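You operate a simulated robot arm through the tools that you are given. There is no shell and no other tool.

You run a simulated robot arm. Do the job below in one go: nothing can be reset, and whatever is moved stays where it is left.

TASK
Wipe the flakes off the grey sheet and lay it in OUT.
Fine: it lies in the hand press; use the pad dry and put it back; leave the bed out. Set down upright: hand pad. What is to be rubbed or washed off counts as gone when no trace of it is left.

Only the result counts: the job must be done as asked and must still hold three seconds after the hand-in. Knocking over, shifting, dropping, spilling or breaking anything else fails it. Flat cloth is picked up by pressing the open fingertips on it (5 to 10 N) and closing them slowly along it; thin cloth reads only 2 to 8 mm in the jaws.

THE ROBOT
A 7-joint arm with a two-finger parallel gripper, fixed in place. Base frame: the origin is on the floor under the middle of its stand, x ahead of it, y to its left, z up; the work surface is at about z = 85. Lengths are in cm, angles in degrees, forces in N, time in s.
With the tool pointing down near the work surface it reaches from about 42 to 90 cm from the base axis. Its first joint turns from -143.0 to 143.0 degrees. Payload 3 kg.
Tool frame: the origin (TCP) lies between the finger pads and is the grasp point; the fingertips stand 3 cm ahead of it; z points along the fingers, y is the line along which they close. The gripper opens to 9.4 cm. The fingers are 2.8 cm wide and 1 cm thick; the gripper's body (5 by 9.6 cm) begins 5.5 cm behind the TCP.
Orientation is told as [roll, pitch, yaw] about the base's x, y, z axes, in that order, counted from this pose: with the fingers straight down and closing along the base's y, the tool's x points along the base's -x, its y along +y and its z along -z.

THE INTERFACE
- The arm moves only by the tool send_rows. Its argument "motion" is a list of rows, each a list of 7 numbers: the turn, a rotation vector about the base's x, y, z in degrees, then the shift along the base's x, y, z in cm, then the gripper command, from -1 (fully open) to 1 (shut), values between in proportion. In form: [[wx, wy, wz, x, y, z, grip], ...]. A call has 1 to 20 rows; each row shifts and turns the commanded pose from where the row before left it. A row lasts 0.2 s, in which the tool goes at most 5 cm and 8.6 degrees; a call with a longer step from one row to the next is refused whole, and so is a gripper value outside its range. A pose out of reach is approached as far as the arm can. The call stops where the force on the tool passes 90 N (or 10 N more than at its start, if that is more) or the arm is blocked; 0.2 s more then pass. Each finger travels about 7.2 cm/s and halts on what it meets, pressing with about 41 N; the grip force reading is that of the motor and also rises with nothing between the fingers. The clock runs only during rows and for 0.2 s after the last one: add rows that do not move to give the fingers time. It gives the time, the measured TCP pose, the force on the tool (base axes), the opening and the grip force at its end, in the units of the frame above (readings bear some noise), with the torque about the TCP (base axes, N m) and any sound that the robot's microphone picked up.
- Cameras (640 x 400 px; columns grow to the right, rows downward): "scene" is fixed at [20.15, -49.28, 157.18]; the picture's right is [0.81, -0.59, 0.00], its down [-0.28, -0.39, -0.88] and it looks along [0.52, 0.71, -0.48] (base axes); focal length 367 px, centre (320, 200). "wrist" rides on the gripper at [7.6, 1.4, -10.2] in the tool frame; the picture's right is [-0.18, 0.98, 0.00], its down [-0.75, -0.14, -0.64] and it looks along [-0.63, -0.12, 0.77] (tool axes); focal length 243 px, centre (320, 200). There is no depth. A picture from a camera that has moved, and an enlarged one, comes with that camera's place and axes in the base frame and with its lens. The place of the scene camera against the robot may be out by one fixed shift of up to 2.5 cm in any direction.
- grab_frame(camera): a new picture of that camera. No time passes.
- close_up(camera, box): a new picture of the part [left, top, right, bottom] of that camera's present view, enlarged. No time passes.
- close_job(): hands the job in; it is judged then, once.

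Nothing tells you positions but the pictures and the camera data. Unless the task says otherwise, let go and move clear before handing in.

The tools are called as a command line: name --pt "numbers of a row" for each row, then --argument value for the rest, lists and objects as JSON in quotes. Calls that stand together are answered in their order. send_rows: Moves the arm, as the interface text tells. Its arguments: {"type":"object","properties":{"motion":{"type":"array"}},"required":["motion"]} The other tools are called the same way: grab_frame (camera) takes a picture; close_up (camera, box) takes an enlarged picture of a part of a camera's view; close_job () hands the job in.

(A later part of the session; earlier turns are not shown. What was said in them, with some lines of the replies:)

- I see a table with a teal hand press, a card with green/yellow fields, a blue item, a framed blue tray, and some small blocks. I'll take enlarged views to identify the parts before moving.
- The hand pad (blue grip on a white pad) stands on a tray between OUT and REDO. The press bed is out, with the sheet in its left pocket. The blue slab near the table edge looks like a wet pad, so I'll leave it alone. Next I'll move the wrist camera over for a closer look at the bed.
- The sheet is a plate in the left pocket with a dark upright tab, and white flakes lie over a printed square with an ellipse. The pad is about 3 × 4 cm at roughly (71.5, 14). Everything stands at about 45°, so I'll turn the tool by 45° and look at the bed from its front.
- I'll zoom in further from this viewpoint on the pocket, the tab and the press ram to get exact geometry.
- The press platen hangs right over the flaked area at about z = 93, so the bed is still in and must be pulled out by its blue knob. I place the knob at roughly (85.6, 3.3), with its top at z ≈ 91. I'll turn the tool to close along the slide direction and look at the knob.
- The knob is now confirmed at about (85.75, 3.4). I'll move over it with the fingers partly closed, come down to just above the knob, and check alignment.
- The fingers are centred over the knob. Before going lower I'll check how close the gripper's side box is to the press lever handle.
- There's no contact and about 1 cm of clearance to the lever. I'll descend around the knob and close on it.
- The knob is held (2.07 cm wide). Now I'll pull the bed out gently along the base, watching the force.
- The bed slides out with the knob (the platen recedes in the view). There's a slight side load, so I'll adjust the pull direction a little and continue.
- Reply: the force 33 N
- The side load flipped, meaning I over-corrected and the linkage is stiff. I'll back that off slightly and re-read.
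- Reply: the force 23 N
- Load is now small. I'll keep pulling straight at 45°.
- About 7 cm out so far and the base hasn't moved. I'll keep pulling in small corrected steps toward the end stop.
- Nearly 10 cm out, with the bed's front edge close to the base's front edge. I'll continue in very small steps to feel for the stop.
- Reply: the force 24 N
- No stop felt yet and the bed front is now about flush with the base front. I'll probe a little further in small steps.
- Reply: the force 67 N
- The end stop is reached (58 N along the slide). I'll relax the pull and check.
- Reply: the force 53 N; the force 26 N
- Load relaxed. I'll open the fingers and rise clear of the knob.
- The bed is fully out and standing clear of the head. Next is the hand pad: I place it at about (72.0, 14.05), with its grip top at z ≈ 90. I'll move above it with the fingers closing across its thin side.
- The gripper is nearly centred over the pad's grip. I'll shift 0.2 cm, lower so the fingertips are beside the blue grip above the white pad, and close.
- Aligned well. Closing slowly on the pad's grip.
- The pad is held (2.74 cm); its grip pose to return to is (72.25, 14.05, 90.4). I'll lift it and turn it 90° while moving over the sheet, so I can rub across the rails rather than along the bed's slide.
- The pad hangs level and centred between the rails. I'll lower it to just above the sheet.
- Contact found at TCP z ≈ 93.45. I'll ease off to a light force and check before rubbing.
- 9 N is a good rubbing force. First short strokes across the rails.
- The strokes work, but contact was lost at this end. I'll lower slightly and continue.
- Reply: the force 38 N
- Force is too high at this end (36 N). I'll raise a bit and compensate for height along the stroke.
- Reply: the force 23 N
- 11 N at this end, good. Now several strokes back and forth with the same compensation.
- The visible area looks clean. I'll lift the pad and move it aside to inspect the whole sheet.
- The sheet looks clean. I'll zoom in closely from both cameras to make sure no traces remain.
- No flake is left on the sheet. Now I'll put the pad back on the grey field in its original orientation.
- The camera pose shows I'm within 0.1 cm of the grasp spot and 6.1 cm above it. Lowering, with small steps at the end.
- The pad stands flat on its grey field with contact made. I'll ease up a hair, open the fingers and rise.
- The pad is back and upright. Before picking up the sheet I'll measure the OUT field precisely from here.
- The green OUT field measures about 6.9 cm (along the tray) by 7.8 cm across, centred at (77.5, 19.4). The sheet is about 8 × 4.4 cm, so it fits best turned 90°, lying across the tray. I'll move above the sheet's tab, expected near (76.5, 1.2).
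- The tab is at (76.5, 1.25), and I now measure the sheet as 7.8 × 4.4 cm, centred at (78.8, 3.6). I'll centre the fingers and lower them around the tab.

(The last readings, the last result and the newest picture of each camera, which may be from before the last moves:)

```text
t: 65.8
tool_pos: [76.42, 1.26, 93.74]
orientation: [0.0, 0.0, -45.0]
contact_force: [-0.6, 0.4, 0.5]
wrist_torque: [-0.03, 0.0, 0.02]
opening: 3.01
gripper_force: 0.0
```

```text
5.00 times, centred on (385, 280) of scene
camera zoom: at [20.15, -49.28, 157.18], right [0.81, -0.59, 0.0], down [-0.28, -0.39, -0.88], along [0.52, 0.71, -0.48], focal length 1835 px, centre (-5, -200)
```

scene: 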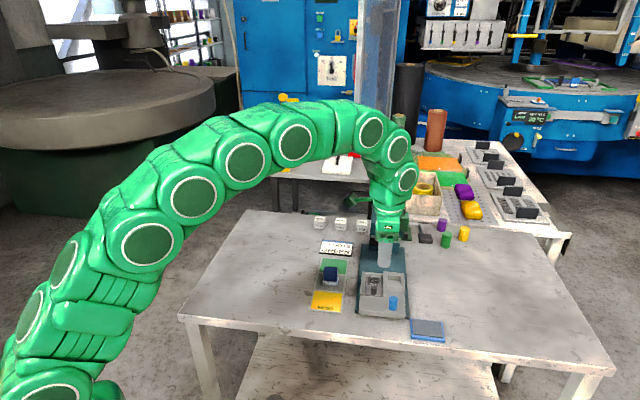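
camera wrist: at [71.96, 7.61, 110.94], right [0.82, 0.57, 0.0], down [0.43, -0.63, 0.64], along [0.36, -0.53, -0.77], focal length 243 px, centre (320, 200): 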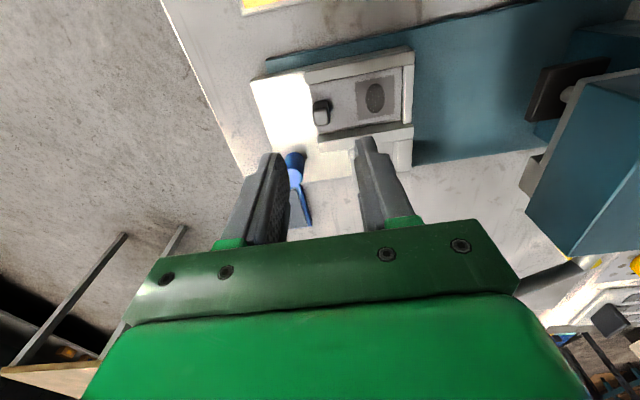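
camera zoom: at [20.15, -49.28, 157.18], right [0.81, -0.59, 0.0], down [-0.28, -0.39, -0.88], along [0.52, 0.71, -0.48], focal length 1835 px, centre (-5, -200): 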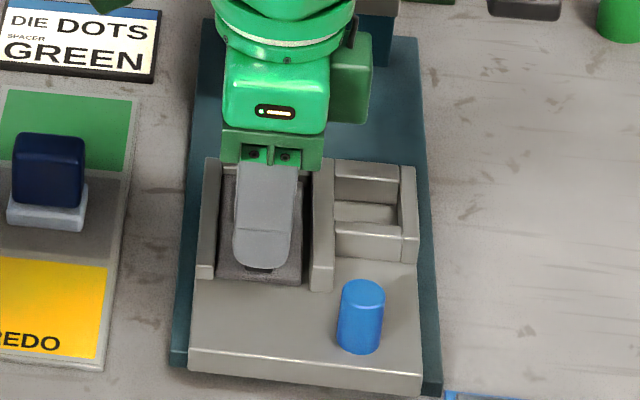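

The fingers straddle the tab well. I'll lower the last 1.7 cm and close slowly.

send_rows --pt "0 0 0 0.04 0.0 -0.9 0.36" --pt "0 0 0 0 0 -0.6 0.36" --pt "0 0 0 0 0 -0.2 0.36" --pt "0 0 0 0 0 0 0.45" --pt "0 0 0 0 0 0 0.52" --pt "0 0 0 0 0 0 0.58" --pt "0 0 0 0 0 0 0.64" --pt "0 0 0 0 0 0 0.7" --pt "0 0 0 0 0 0 0.76" --pt "0 0 0 0 0 0 0.82" --pt "0 0 0 0 0 0 0.88" --pt "0 0 0 0 0 0 0.88"

close_up --camera "wrist" --box '[240, 50, 420, 230]'

close_up --camera "scene" --box '[350, 240, 420, 320]'

```text
t: 68.4
tool_pos: [76.47, 1.11, 92.02]
orientation: [0.0, -0.1, -45.0]
contact_force: [-0.7, 0.3, 0.6]
wrist_torque: [0.0, -0.02, -0.02]
opening: 1.29
gripper_force: 41.0
```

```text
2.22 times, centred on (330, 140) of wrist
camera zoom: at [72.06, 7.59, 102.27], right [0.82, 0.57, 0.0], down [0.43, -0.63, 0.64], along [0.36, -0.53, -0.77], focal length 539 px, centre (298, 333)
```

zoom: 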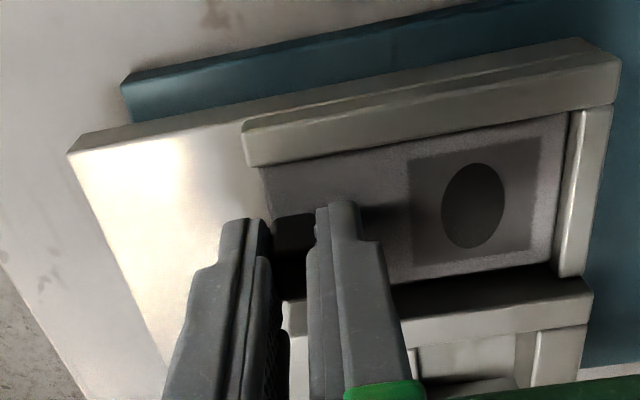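

```text
5.00 times, centred on (385, 280) of scene
camera zoom: at [20.15, -49.28, 157.18], right [0.81, -0.59, 0.0], down [-0.28, -0.39, -0.88], along [0.52, 0.71, -0.48], focal length 1835 px, centre (-5, -200)
```

zoom: 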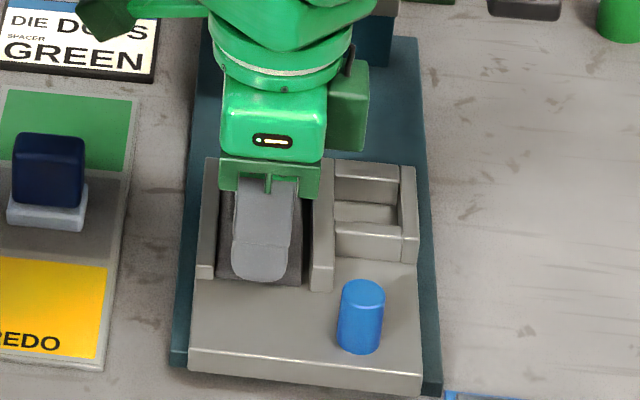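

The tab is held (1.29 cm). I'll lift the sheet straight up and check it.

send_rows --pt "0 0 0 0 0 0.2 0.88" --pt "0 0 0 0 0 0.4 0.88" --pt "0 0 0 0 0 0.7 0.88" --pt "0 0 0 0 0 1.2 0.88" --pt "0 0 0 0 0 1.8 0.88" --pt "0 0 0 0 0 2 0.88" --pt "0 0 0 0 0 1.7 0.88" --pt "0 0 0 0 0 0 0.88"

grab_frame --camera "wrist"

close_up --camera "scene" --box '[330, 220, 430, 320]'

```text
t: 70.2
tool_pos: [76.49, 1.19, 100.05]
orientation: [0.0, -0.1, -45.0]
contact_force: [0.6, 0.4, -0.4]
wrist_torque: [-0.06, -0.02, -0.01]
opening: 1.26
gripper_force: 41.4
```

```text
taken
camera wrist: at [72.1, 7.65, 110.32], right [0.82, 0.57, 0.0], down [0.43, -0.63, 0.64], along [0.36, -0.53, -0.77], focal length 243 px, centre (320, 200)
```

wrist: 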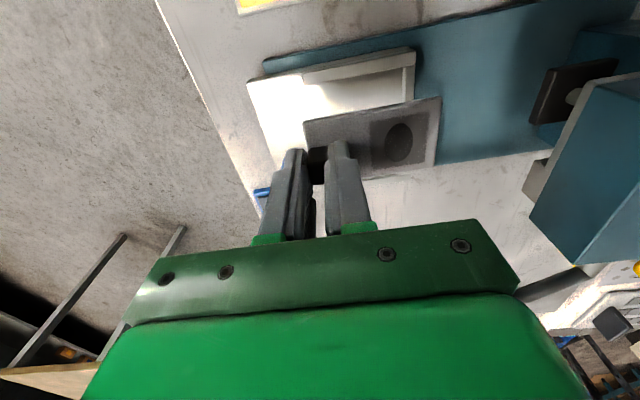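

```text
4.00 times, centred on (380, 270) of scene
camera zoom: at [20.15, -49.28, 157.18], right [0.81, -0.59, 0.0], down [-0.28, -0.39, -0.88], along [0.52, 0.71, -0.48], focal length 1468 px, centre (80, -80)
```

zoom: 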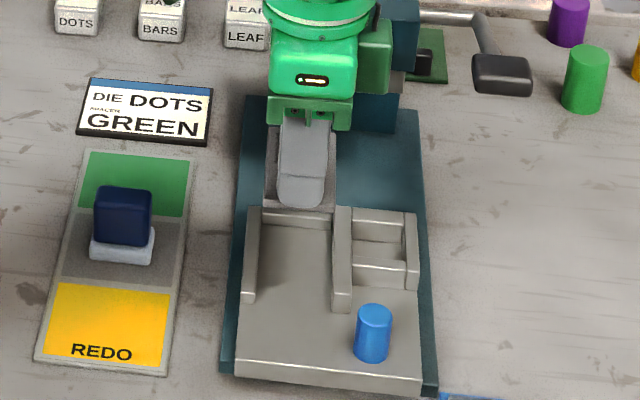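

The sheet is lifted cleanly and the bed stayed out. Now I'll rotate it 90° at height, then carry it over OUT.

send_rows --pt "0 0 5 0 0 0.2 0.88" --pt "0 0 8.2 0 0 0.2 0.88" --pt "0 0 8.2 0 0 0.2 0.88" --pt "0 0 8.2 0 0 0 0.88" --pt "0 0 8.2 0 0 0 0.88" --pt "0 0 8.2 0 0 0 0.88" --pt "0 0 8.2 0 0 0 0.88" --pt "0 0 8.2 0 0 0 0.88" --pt "0 0 8.2 0 0 0 0.88" --pt "0 0 8.2 0 0 0 0.88" --pt "0 0 8.0 0 0 0 0.88" --pt "0 0 3.2 0 0 0 0.88" --pt "0 0 0 0 0 0 0.88"

grab_frame --camera "wrist"

grab_frame --camera "scene"

```text
t: 73.0
tool_pos: [76.54, 1.15, 100.46]
orientation: [0.0, 0.1, 45.1]
contact_force: [-0.9, 0.3, 0.5]
wrist_torque: [0.0, -0.01, 0.01]
opening: 1.28
gripper_force: 40.8
```

```text
taken
camera wrist: at [70.1, -3.19, 110.8], right [-0.57, 0.82, 0.0], down [0.63, 0.43, 0.64], along [0.53, 0.36, -0.77], focal length 243 px, centre (320, 200)
```

wrist: 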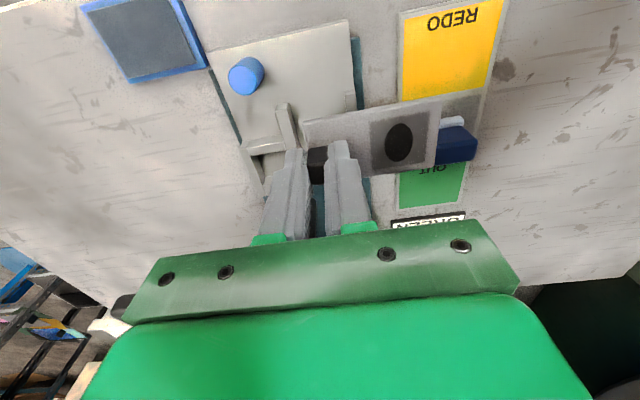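

```text
taken
```

scene: 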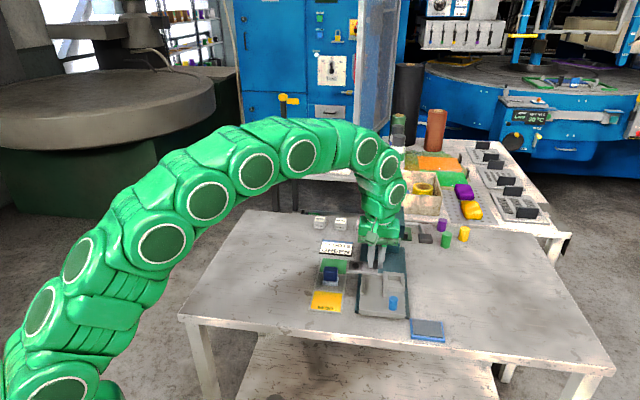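

The sheet hangs level. I'll first shift it sideways away from the press, then forward over OUT, and check alignment from above.

send_rows --pt "0 0 0 -1.5 1.5 0 0.88" --pt "0 0 0 -2.4 2.4 0 0.88" --pt "0 0 0 -2.4 2.4 0 0.88" --pt "0 0 0 1.6 1.6 0 0.88" --pt "0 0 0 2.0 2.0 0 0.88" --pt "0 0 0 2.0 2.0 0 0.88" --pt "0 0 0 2.0 2.0 0 0.88" --pt "0 0 0 2.0 2.0 0 0.88" --pt "0 0 0 0 0 0 0.88"

grab_frame --camera "wrist"

close_up --camera "wrist" --box '[270, 60, 470, 230]'

close_up --camera "scene" --box '[300, 190, 420, 310]'

```text
t: 75.0
tool_pos: [79.72, 17.05, 100.6]
orientation: [-0.1, -0.1, 45.0]
contact_force: [-0.1, 0.6, -0.2]
wrist_torque: [0.02, 0.02, 0.01]
opening: 1.26
gripper_force: 41.3
```

```text
taken
camera wrist: at [73.28, 12.75, 110.85], right [-0.56, 0.83, 0.0], down [0.63, 0.43, 0.64], along [0.53, 0.36, -0.77], focal length 243 px, centre (320, 200)
```

wrist: 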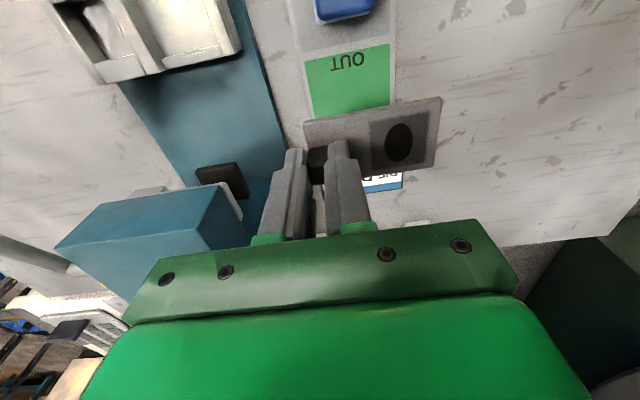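

```text
2.35 times, centred on (370, 145) of wrist
camera zoom: at [73.28, 12.75, 110.85], right [-0.56, 0.83, 0.0], down [0.63, 0.43, 0.64], along [0.53, 0.36, -0.77], focal length 571 px, centre (202, 329)
```

zoom: 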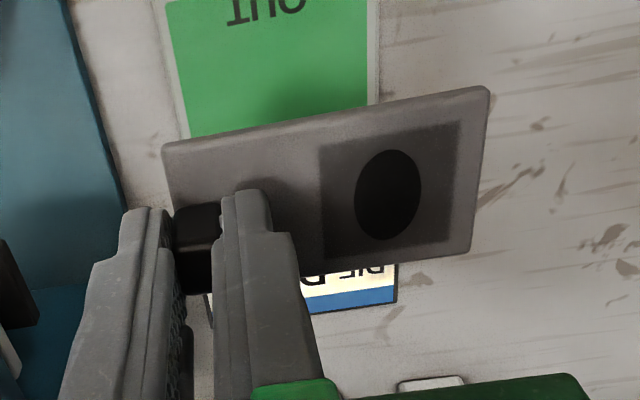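

```text
3.33 times, centred on (360, 250) of scene
camera zoom: at [20.15, -49.28, 157.18], right [0.81, -0.59, 0.0], down [-0.28, -0.39, -0.88], along [0.52, 0.71, -0.48], focal length 1223 px, centre (187, 33)
```

zoom: 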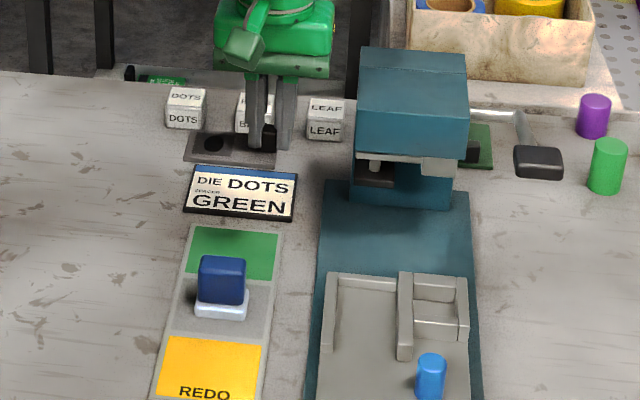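

close_up --camera "wrist" --box '[40, 140, 280, 300]'

```text
2.50 times, centred on (160, 220) of wrist
camera zoom: at [73.28, 12.75, 110.85], right [-0.56, 0.83, 0.0], down [0.63, 0.43, 0.64], along [0.53, 0.36, -0.77], focal length 606 px, centre (720, 150)
```

zoom: 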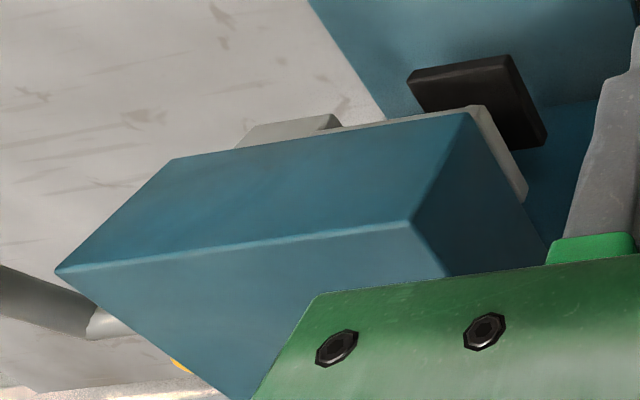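

The press head's near corner is at (85, 12.7), leaving about 2 cm beside the gripper body at the drop spot. I'll lower toward OUT and re-check.

send_rows --pt "0 0 0 0.15 0 -1.5 0.88" --pt "0 0 0 0 0 -2 0.88" --pt "0 0 0 0 0 -2 0.88" --pt "0 0 0 0 0 -2 0.88" --pt "0 0 0 0 0 -1.5 0.88" --pt "0 0 0 0 0 0 0.88"

close_up --camera "wrist" --box '[250, 20, 450, 230]'

close_up --camera "scene" --box '[300, 190, 420, 310]'

```text
t: 76.4
tool_pos: [79.98, 17.19, 91.64]
orientation: [0.0, 0.0, 44.9]
contact_force: [0.6, -0.7, -0.4]
wrist_torque: [-0.02, -0.06, 0.0]
opening: 1.27
gripper_force: 40.5
```

```text
1.90 times, centred on (350, 125) of wrist
camera zoom: at [73.53, 12.84, 101.88], right [-0.57, 0.82, 0.0], down [0.63, 0.43, 0.64], along [0.53, 0.36, -0.77], focal length 462 px, centre (263, 343)
```

zoom: 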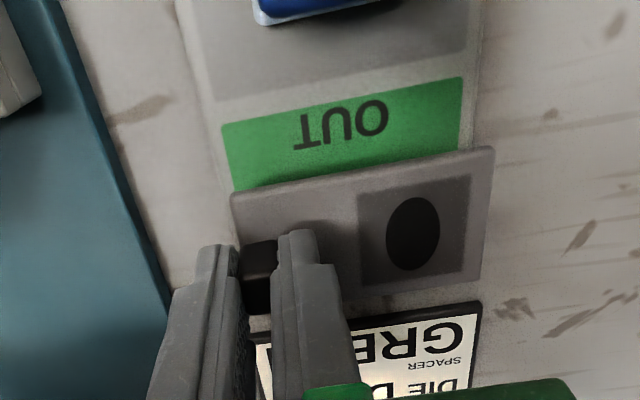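

```text
3.33 times, centred on (360, 250) of scene
camera zoom: at [20.15, -49.28, 157.18], right [0.81, -0.59, 0.0], down [-0.28, -0.39, -0.88], along [0.52, 0.71, -0.48], focal length 1223 px, centre (187, 33)
```

zoom: 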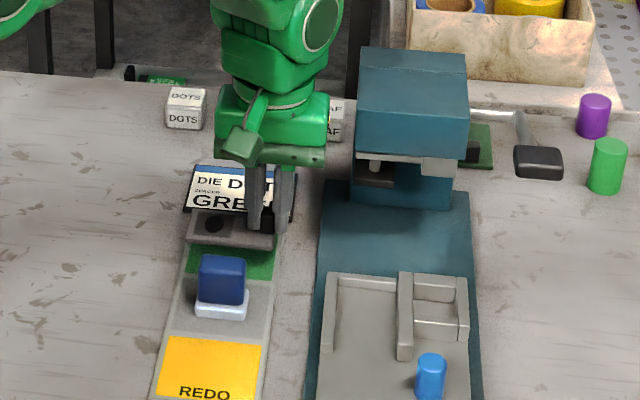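

The sheet is centred on the green field to within about 0.1 cm. I'll make a tiny correction and lower in small steps until it touches.

send_rows --pt "0 0 0 0.06 -0.08 -0.9 0.88" --pt "0 0 0 0 0 -0.7 0.88" --pt "0 0 0 0 0 -0.4 0.88" --pt "0 0 0 0 0 0 0.88"

close_up --camera "scene" --box '[320, 220, 390, 290]'

close_up --camera "wrist" --box '[250, 20, 450, 230]'

```text
t: 77.4
tool_pos: [79.87, 17.06, 89.4]
orientation: [0.0, 0.0, 45.0]
contact_force: [0.0, 0.4, -1.2]
wrist_torque: [-0.01, -0.01, 0.01]
opening: 1.26
gripper_force: 41.1
```

```text
5.71 times, centred on (355, 255) of scene
camera zoom: at [20.15, -49.28, 157.18], right [0.81, -0.59, 0.0], down [-0.28, -0.39, -0.88], along [0.52, 0.71, -0.48], focal length 2097 px, centre (120, -114)
```

zoom: 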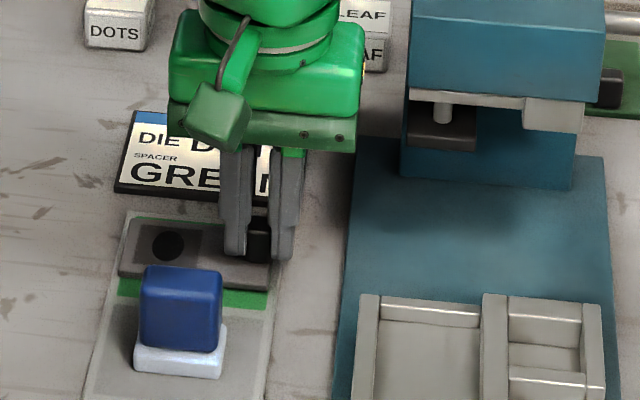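

```text
1.90 times, centred on (350, 125) of wrist
camera zoom: at [73.52, 12.71, 99.79], right [-0.57, 0.82, 0.0], down [0.63, 0.43, 0.64], along [0.53, 0.36, -0.77], focal length 462 px, centre (263, 343)
```

zoom: 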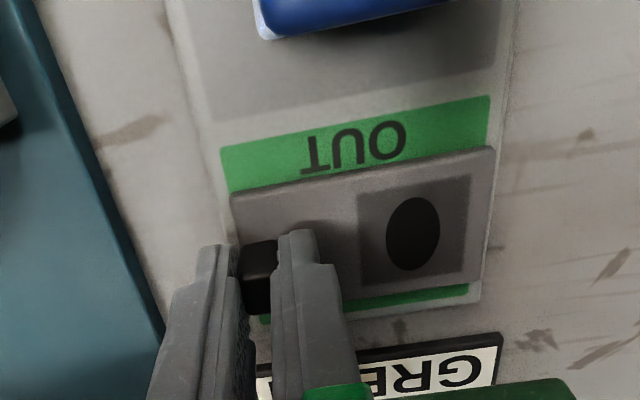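

The margins are even on both sides (about 1.2 cm front and back). Lowering the last few millimetres.

send_rows --pt "0 0 0 0 0 -0.1 0.88" --pt "0 0 0 0 0 -0.1 0.88" --pt "0 0 0 0 0 0 0.88"

```text
t: 78.2
tool_pos: [79.92, 17.11, 89.39]
orientation: [0.0, 0.0, 44.9]
contact_force: [-0.5, 1.3, 3.6]
wrist_torque: [0.02, 0.04, 0.02]
opening: 1.25
gripper_force: 40.9
```

send_rows --pt "0 0 0 0 0 -0.05 0.88" --pt "0 0 0 0 0 0 0.88"

close_up --camera "scene" --box '[320, 235, 370, 285]'

close_up --camera "wrist" --box '[290, 80, 430, 200]'

```text
t: 78.8
tool_pos: [79.94, 17.05, 89.45]
orientation: [-0.1, -0.1, 45.1]
contact_force: [-1.8, 1.0, 14.6]
wrist_torque: [0.03, 0.13, 0.01]
opening: 1.26
gripper_force: 40.5
```

```text
8.00 times, centred on (345, 260) of scene
camera zoom: at [20.15, -49.28, 157.18], right [0.81, -0.59, 0.0], down [-0.28, -0.39, -0.88], along [0.52, 0.71, -0.48], focal length 2936 px, centre (120, -280)
```

zoom: 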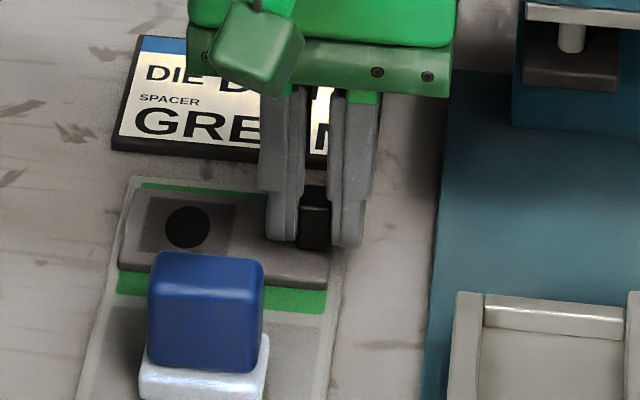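

```text
3.33 times, centred on (360, 140) of wrist
camera zoom: at [73.52, 12.7, 99.63], right [-0.57, 0.82, 0.0], down [0.63, 0.43, 0.64], along [0.53, 0.36, -0.77], focal length 809 px, centre (187, 400)
```

zoom: 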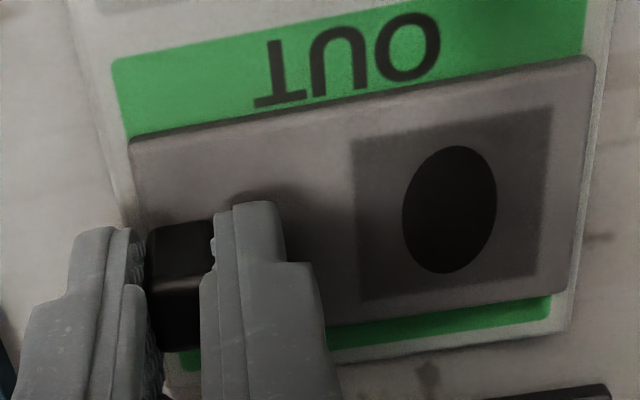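

The sheet rests on OUT. I'll relax the press-down a hair, open the fingers and rise straight up.

send_rows --pt "0 0 0 0 0 0.05 0.88" --pt "0 0 0 0 0 0 0.7" --pt "0 0 0 0 0 0 0.6" --pt "0 0 0 0 0 0 0.5" --pt "0 0 0 0 0 0 0.42" --pt "0 0 0 0 0 0 0.42" --pt "0 0 0 0 0 0.6 0.42" --pt "0 0 0 0 0 1.4 0.42" --pt "0 0 0 0 0 2 0.42" --pt "0 0 0 0 0 2.5 0.42" --pt "0 0 0 0 0 2.5 0.42" --pt "0 0 0 0 0 2.5 0.42" --pt "0 0 0 0 0 2.5 0.42"

grab_frame --camera "wrist"

close_up --camera "scene" --box '[300, 220, 400, 320]'

```text
t: 81.6
tool_pos: [79.9, 17.15, 103.37]
orientation: [0.0, -0.1, 45.0]
contact_force: [0.8, 0.5, -0.2]
wrist_torque: [0.0, -0.03, -0.04]
opening: 2.72
gripper_force: 0.0
```

```text
taken
camera wrist: at [73.5, 12.76, 113.74], right [-0.57, 0.82, 0.0], down [0.63, 0.43, 0.64], along [0.53, 0.36, -0.77], focal length 243 px, centre (320, 200)
```

wrist: 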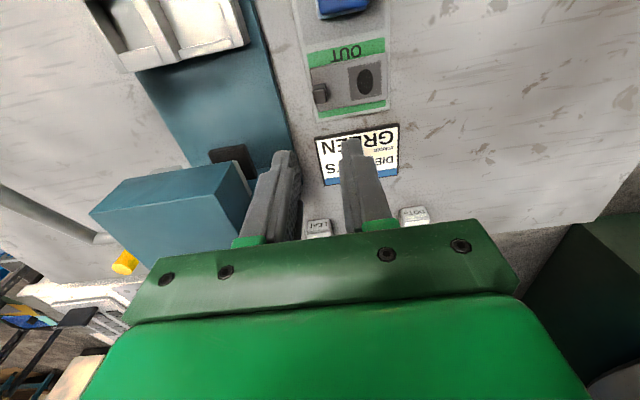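

```text
4.00 times, centred on (350, 270) of scene
camera zoom: at [20.15, -49.28, 157.18], right [0.81, -0.59, 0.0], down [-0.28, -0.39, -0.88], along [0.52, 0.71, -0.48], focal length 1468 px, centre (200, -80)
```

zoom: 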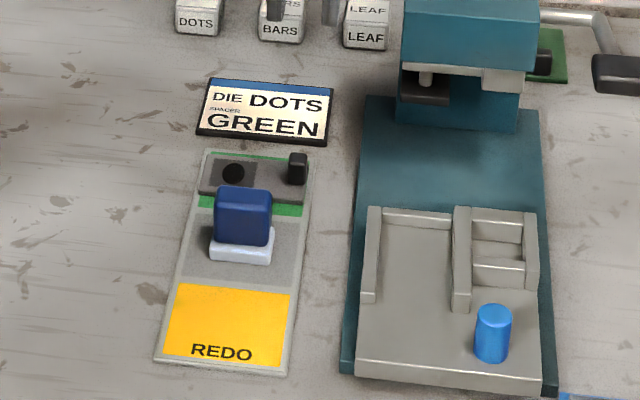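

The sheet lies flat on OUT and the pad stands upright on its field. I'll retreat clear and take a final close look at everything.

close_up --camera "wrist" --box '[295, 30, 405, 120]'

send_rows --pt "0 0 0 0 0 2 0.42" --pt "0 0 0 -1.5 0.5 2 0.42" --pt "0 0 0 -3 0.5 2 0.3" --pt "0 0 0 -3.5 0.5 2 0.3" --pt "0 0 0 -3.5 0.5 2 0.3" --pt "0 0 0 -3.5 0.5 1 0.3" --pt "0 0 0 -3.5 0.5 1 0.3" --pt "0 0 0 -3 0 0 0.3" --pt "0 0 0 0 0 0 0.3"

grab_frame --camera "scene"

close_up --camera "scene" --box '[290, 190, 490, 350]'

close_up --camera "scene" --box '[318, 250, 358, 290]'

grab_frame --camera "wrist"

```text
4.44 times, centred on (350, 75) of wrist
camera zoom: at [73.5, 12.76, 113.74], right [-0.57, 0.82, 0.0], down [0.63, 0.43, 0.64], along [0.53, 0.36, -0.77], focal length 1078 px, centre (187, 756)
```

zoom: 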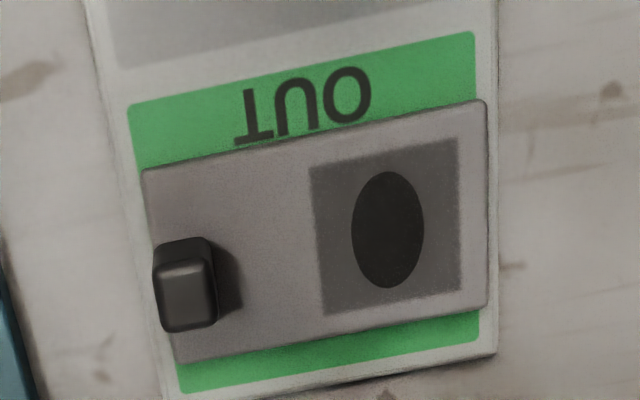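

```text
t: 83.6
tool_pos: [58.69, 19.87, 115.45]
orientation: [0.0, 0.0, 45.0]
contact_force: [0.7, 0.3, 0.1]
wrist_torque: [-0.03, 0.0, -0.01]
opening: 3.28
gripper_force: 0.0
```

```text
taken
```

scene: 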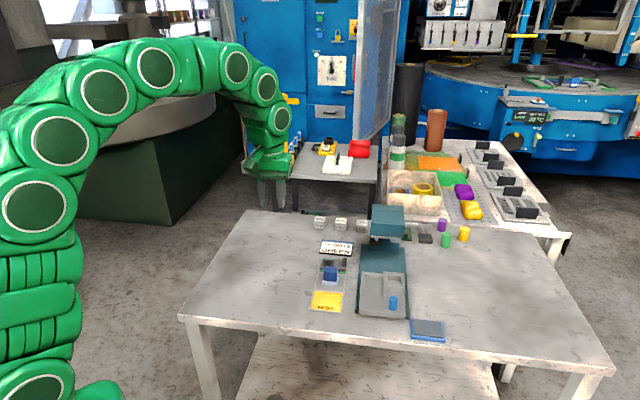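

```text
2.50 times, centred on (390, 270) of scene
camera zoom: at [20.15, -49.28, 157.18], right [0.81, -0.59, 0.0], down [-0.28, -0.39, -0.88], along [0.52, 0.71, -0.48], focal length 917 px, centre (145, 25)
```

zoom: 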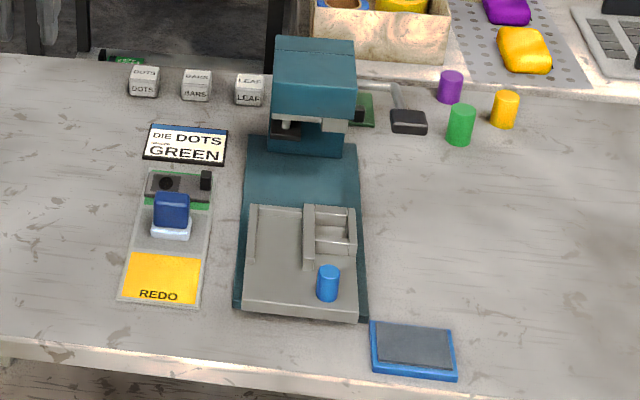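

```text
10.00 times, centred on (338, 270) of scene
camera zoom: at [20.15, -49.28, 157.18], right [0.81, -0.59, 0.0], down [-0.28, -0.39, -0.88], along [0.52, 0.71, -0.48], focal length 3669 px, centre (140, -500)
```

zoom: 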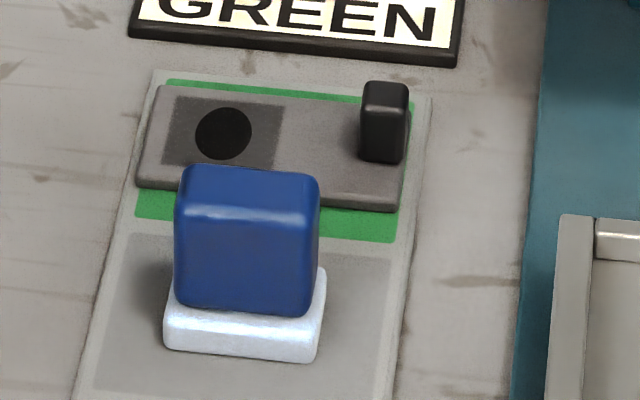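

```text
taken
camera wrist: at [52.2, 15.48, 125.79], right [-0.57, 0.82, 0.0], down [0.63, 0.43, 0.64], along [0.53, 0.36, -0.77], focal length 243 px, centre (320, 200)
```

wrist: 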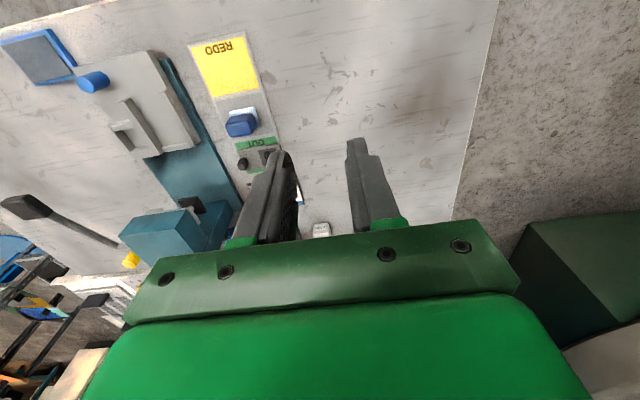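

The sheet is clean and lies on OUT, and the pad stands upright and dry on its field. The bed is fully out, and nothing else has moved. The arm is clear, so I'm handing in.

close_job

```text
The job is handed in.
```

The grey sheet is wiped clean and lies flat on OUT, and I've handed the job in. I haven't seen the judged result.

- **Sheet:** close-up views from both cameras showed no flakes left. It sits across the tray, centred on the green field to within about 0.1 cm. It is about as long as the field is wide, so its ends reach the field's edges.
- **Hand pad:** I used it dry and set it back upright on the grey field where it started.
- **Press bed:** at the start it was still pushed in, with the flaked area under the press. I pulled it out about 12 cm by its blue knob to its end stop and left it there. I wiped the sheet in the bed before lifting it out.
- **Forces:** the pull reached 58 N against the stop, and one rubbing stroke pressed at about 36 N before I eased off. The press base had not moved in the last picture, and the print on the sheet looks undamaged.

The last pictures show nothing else moved. The arm is clear of the table.
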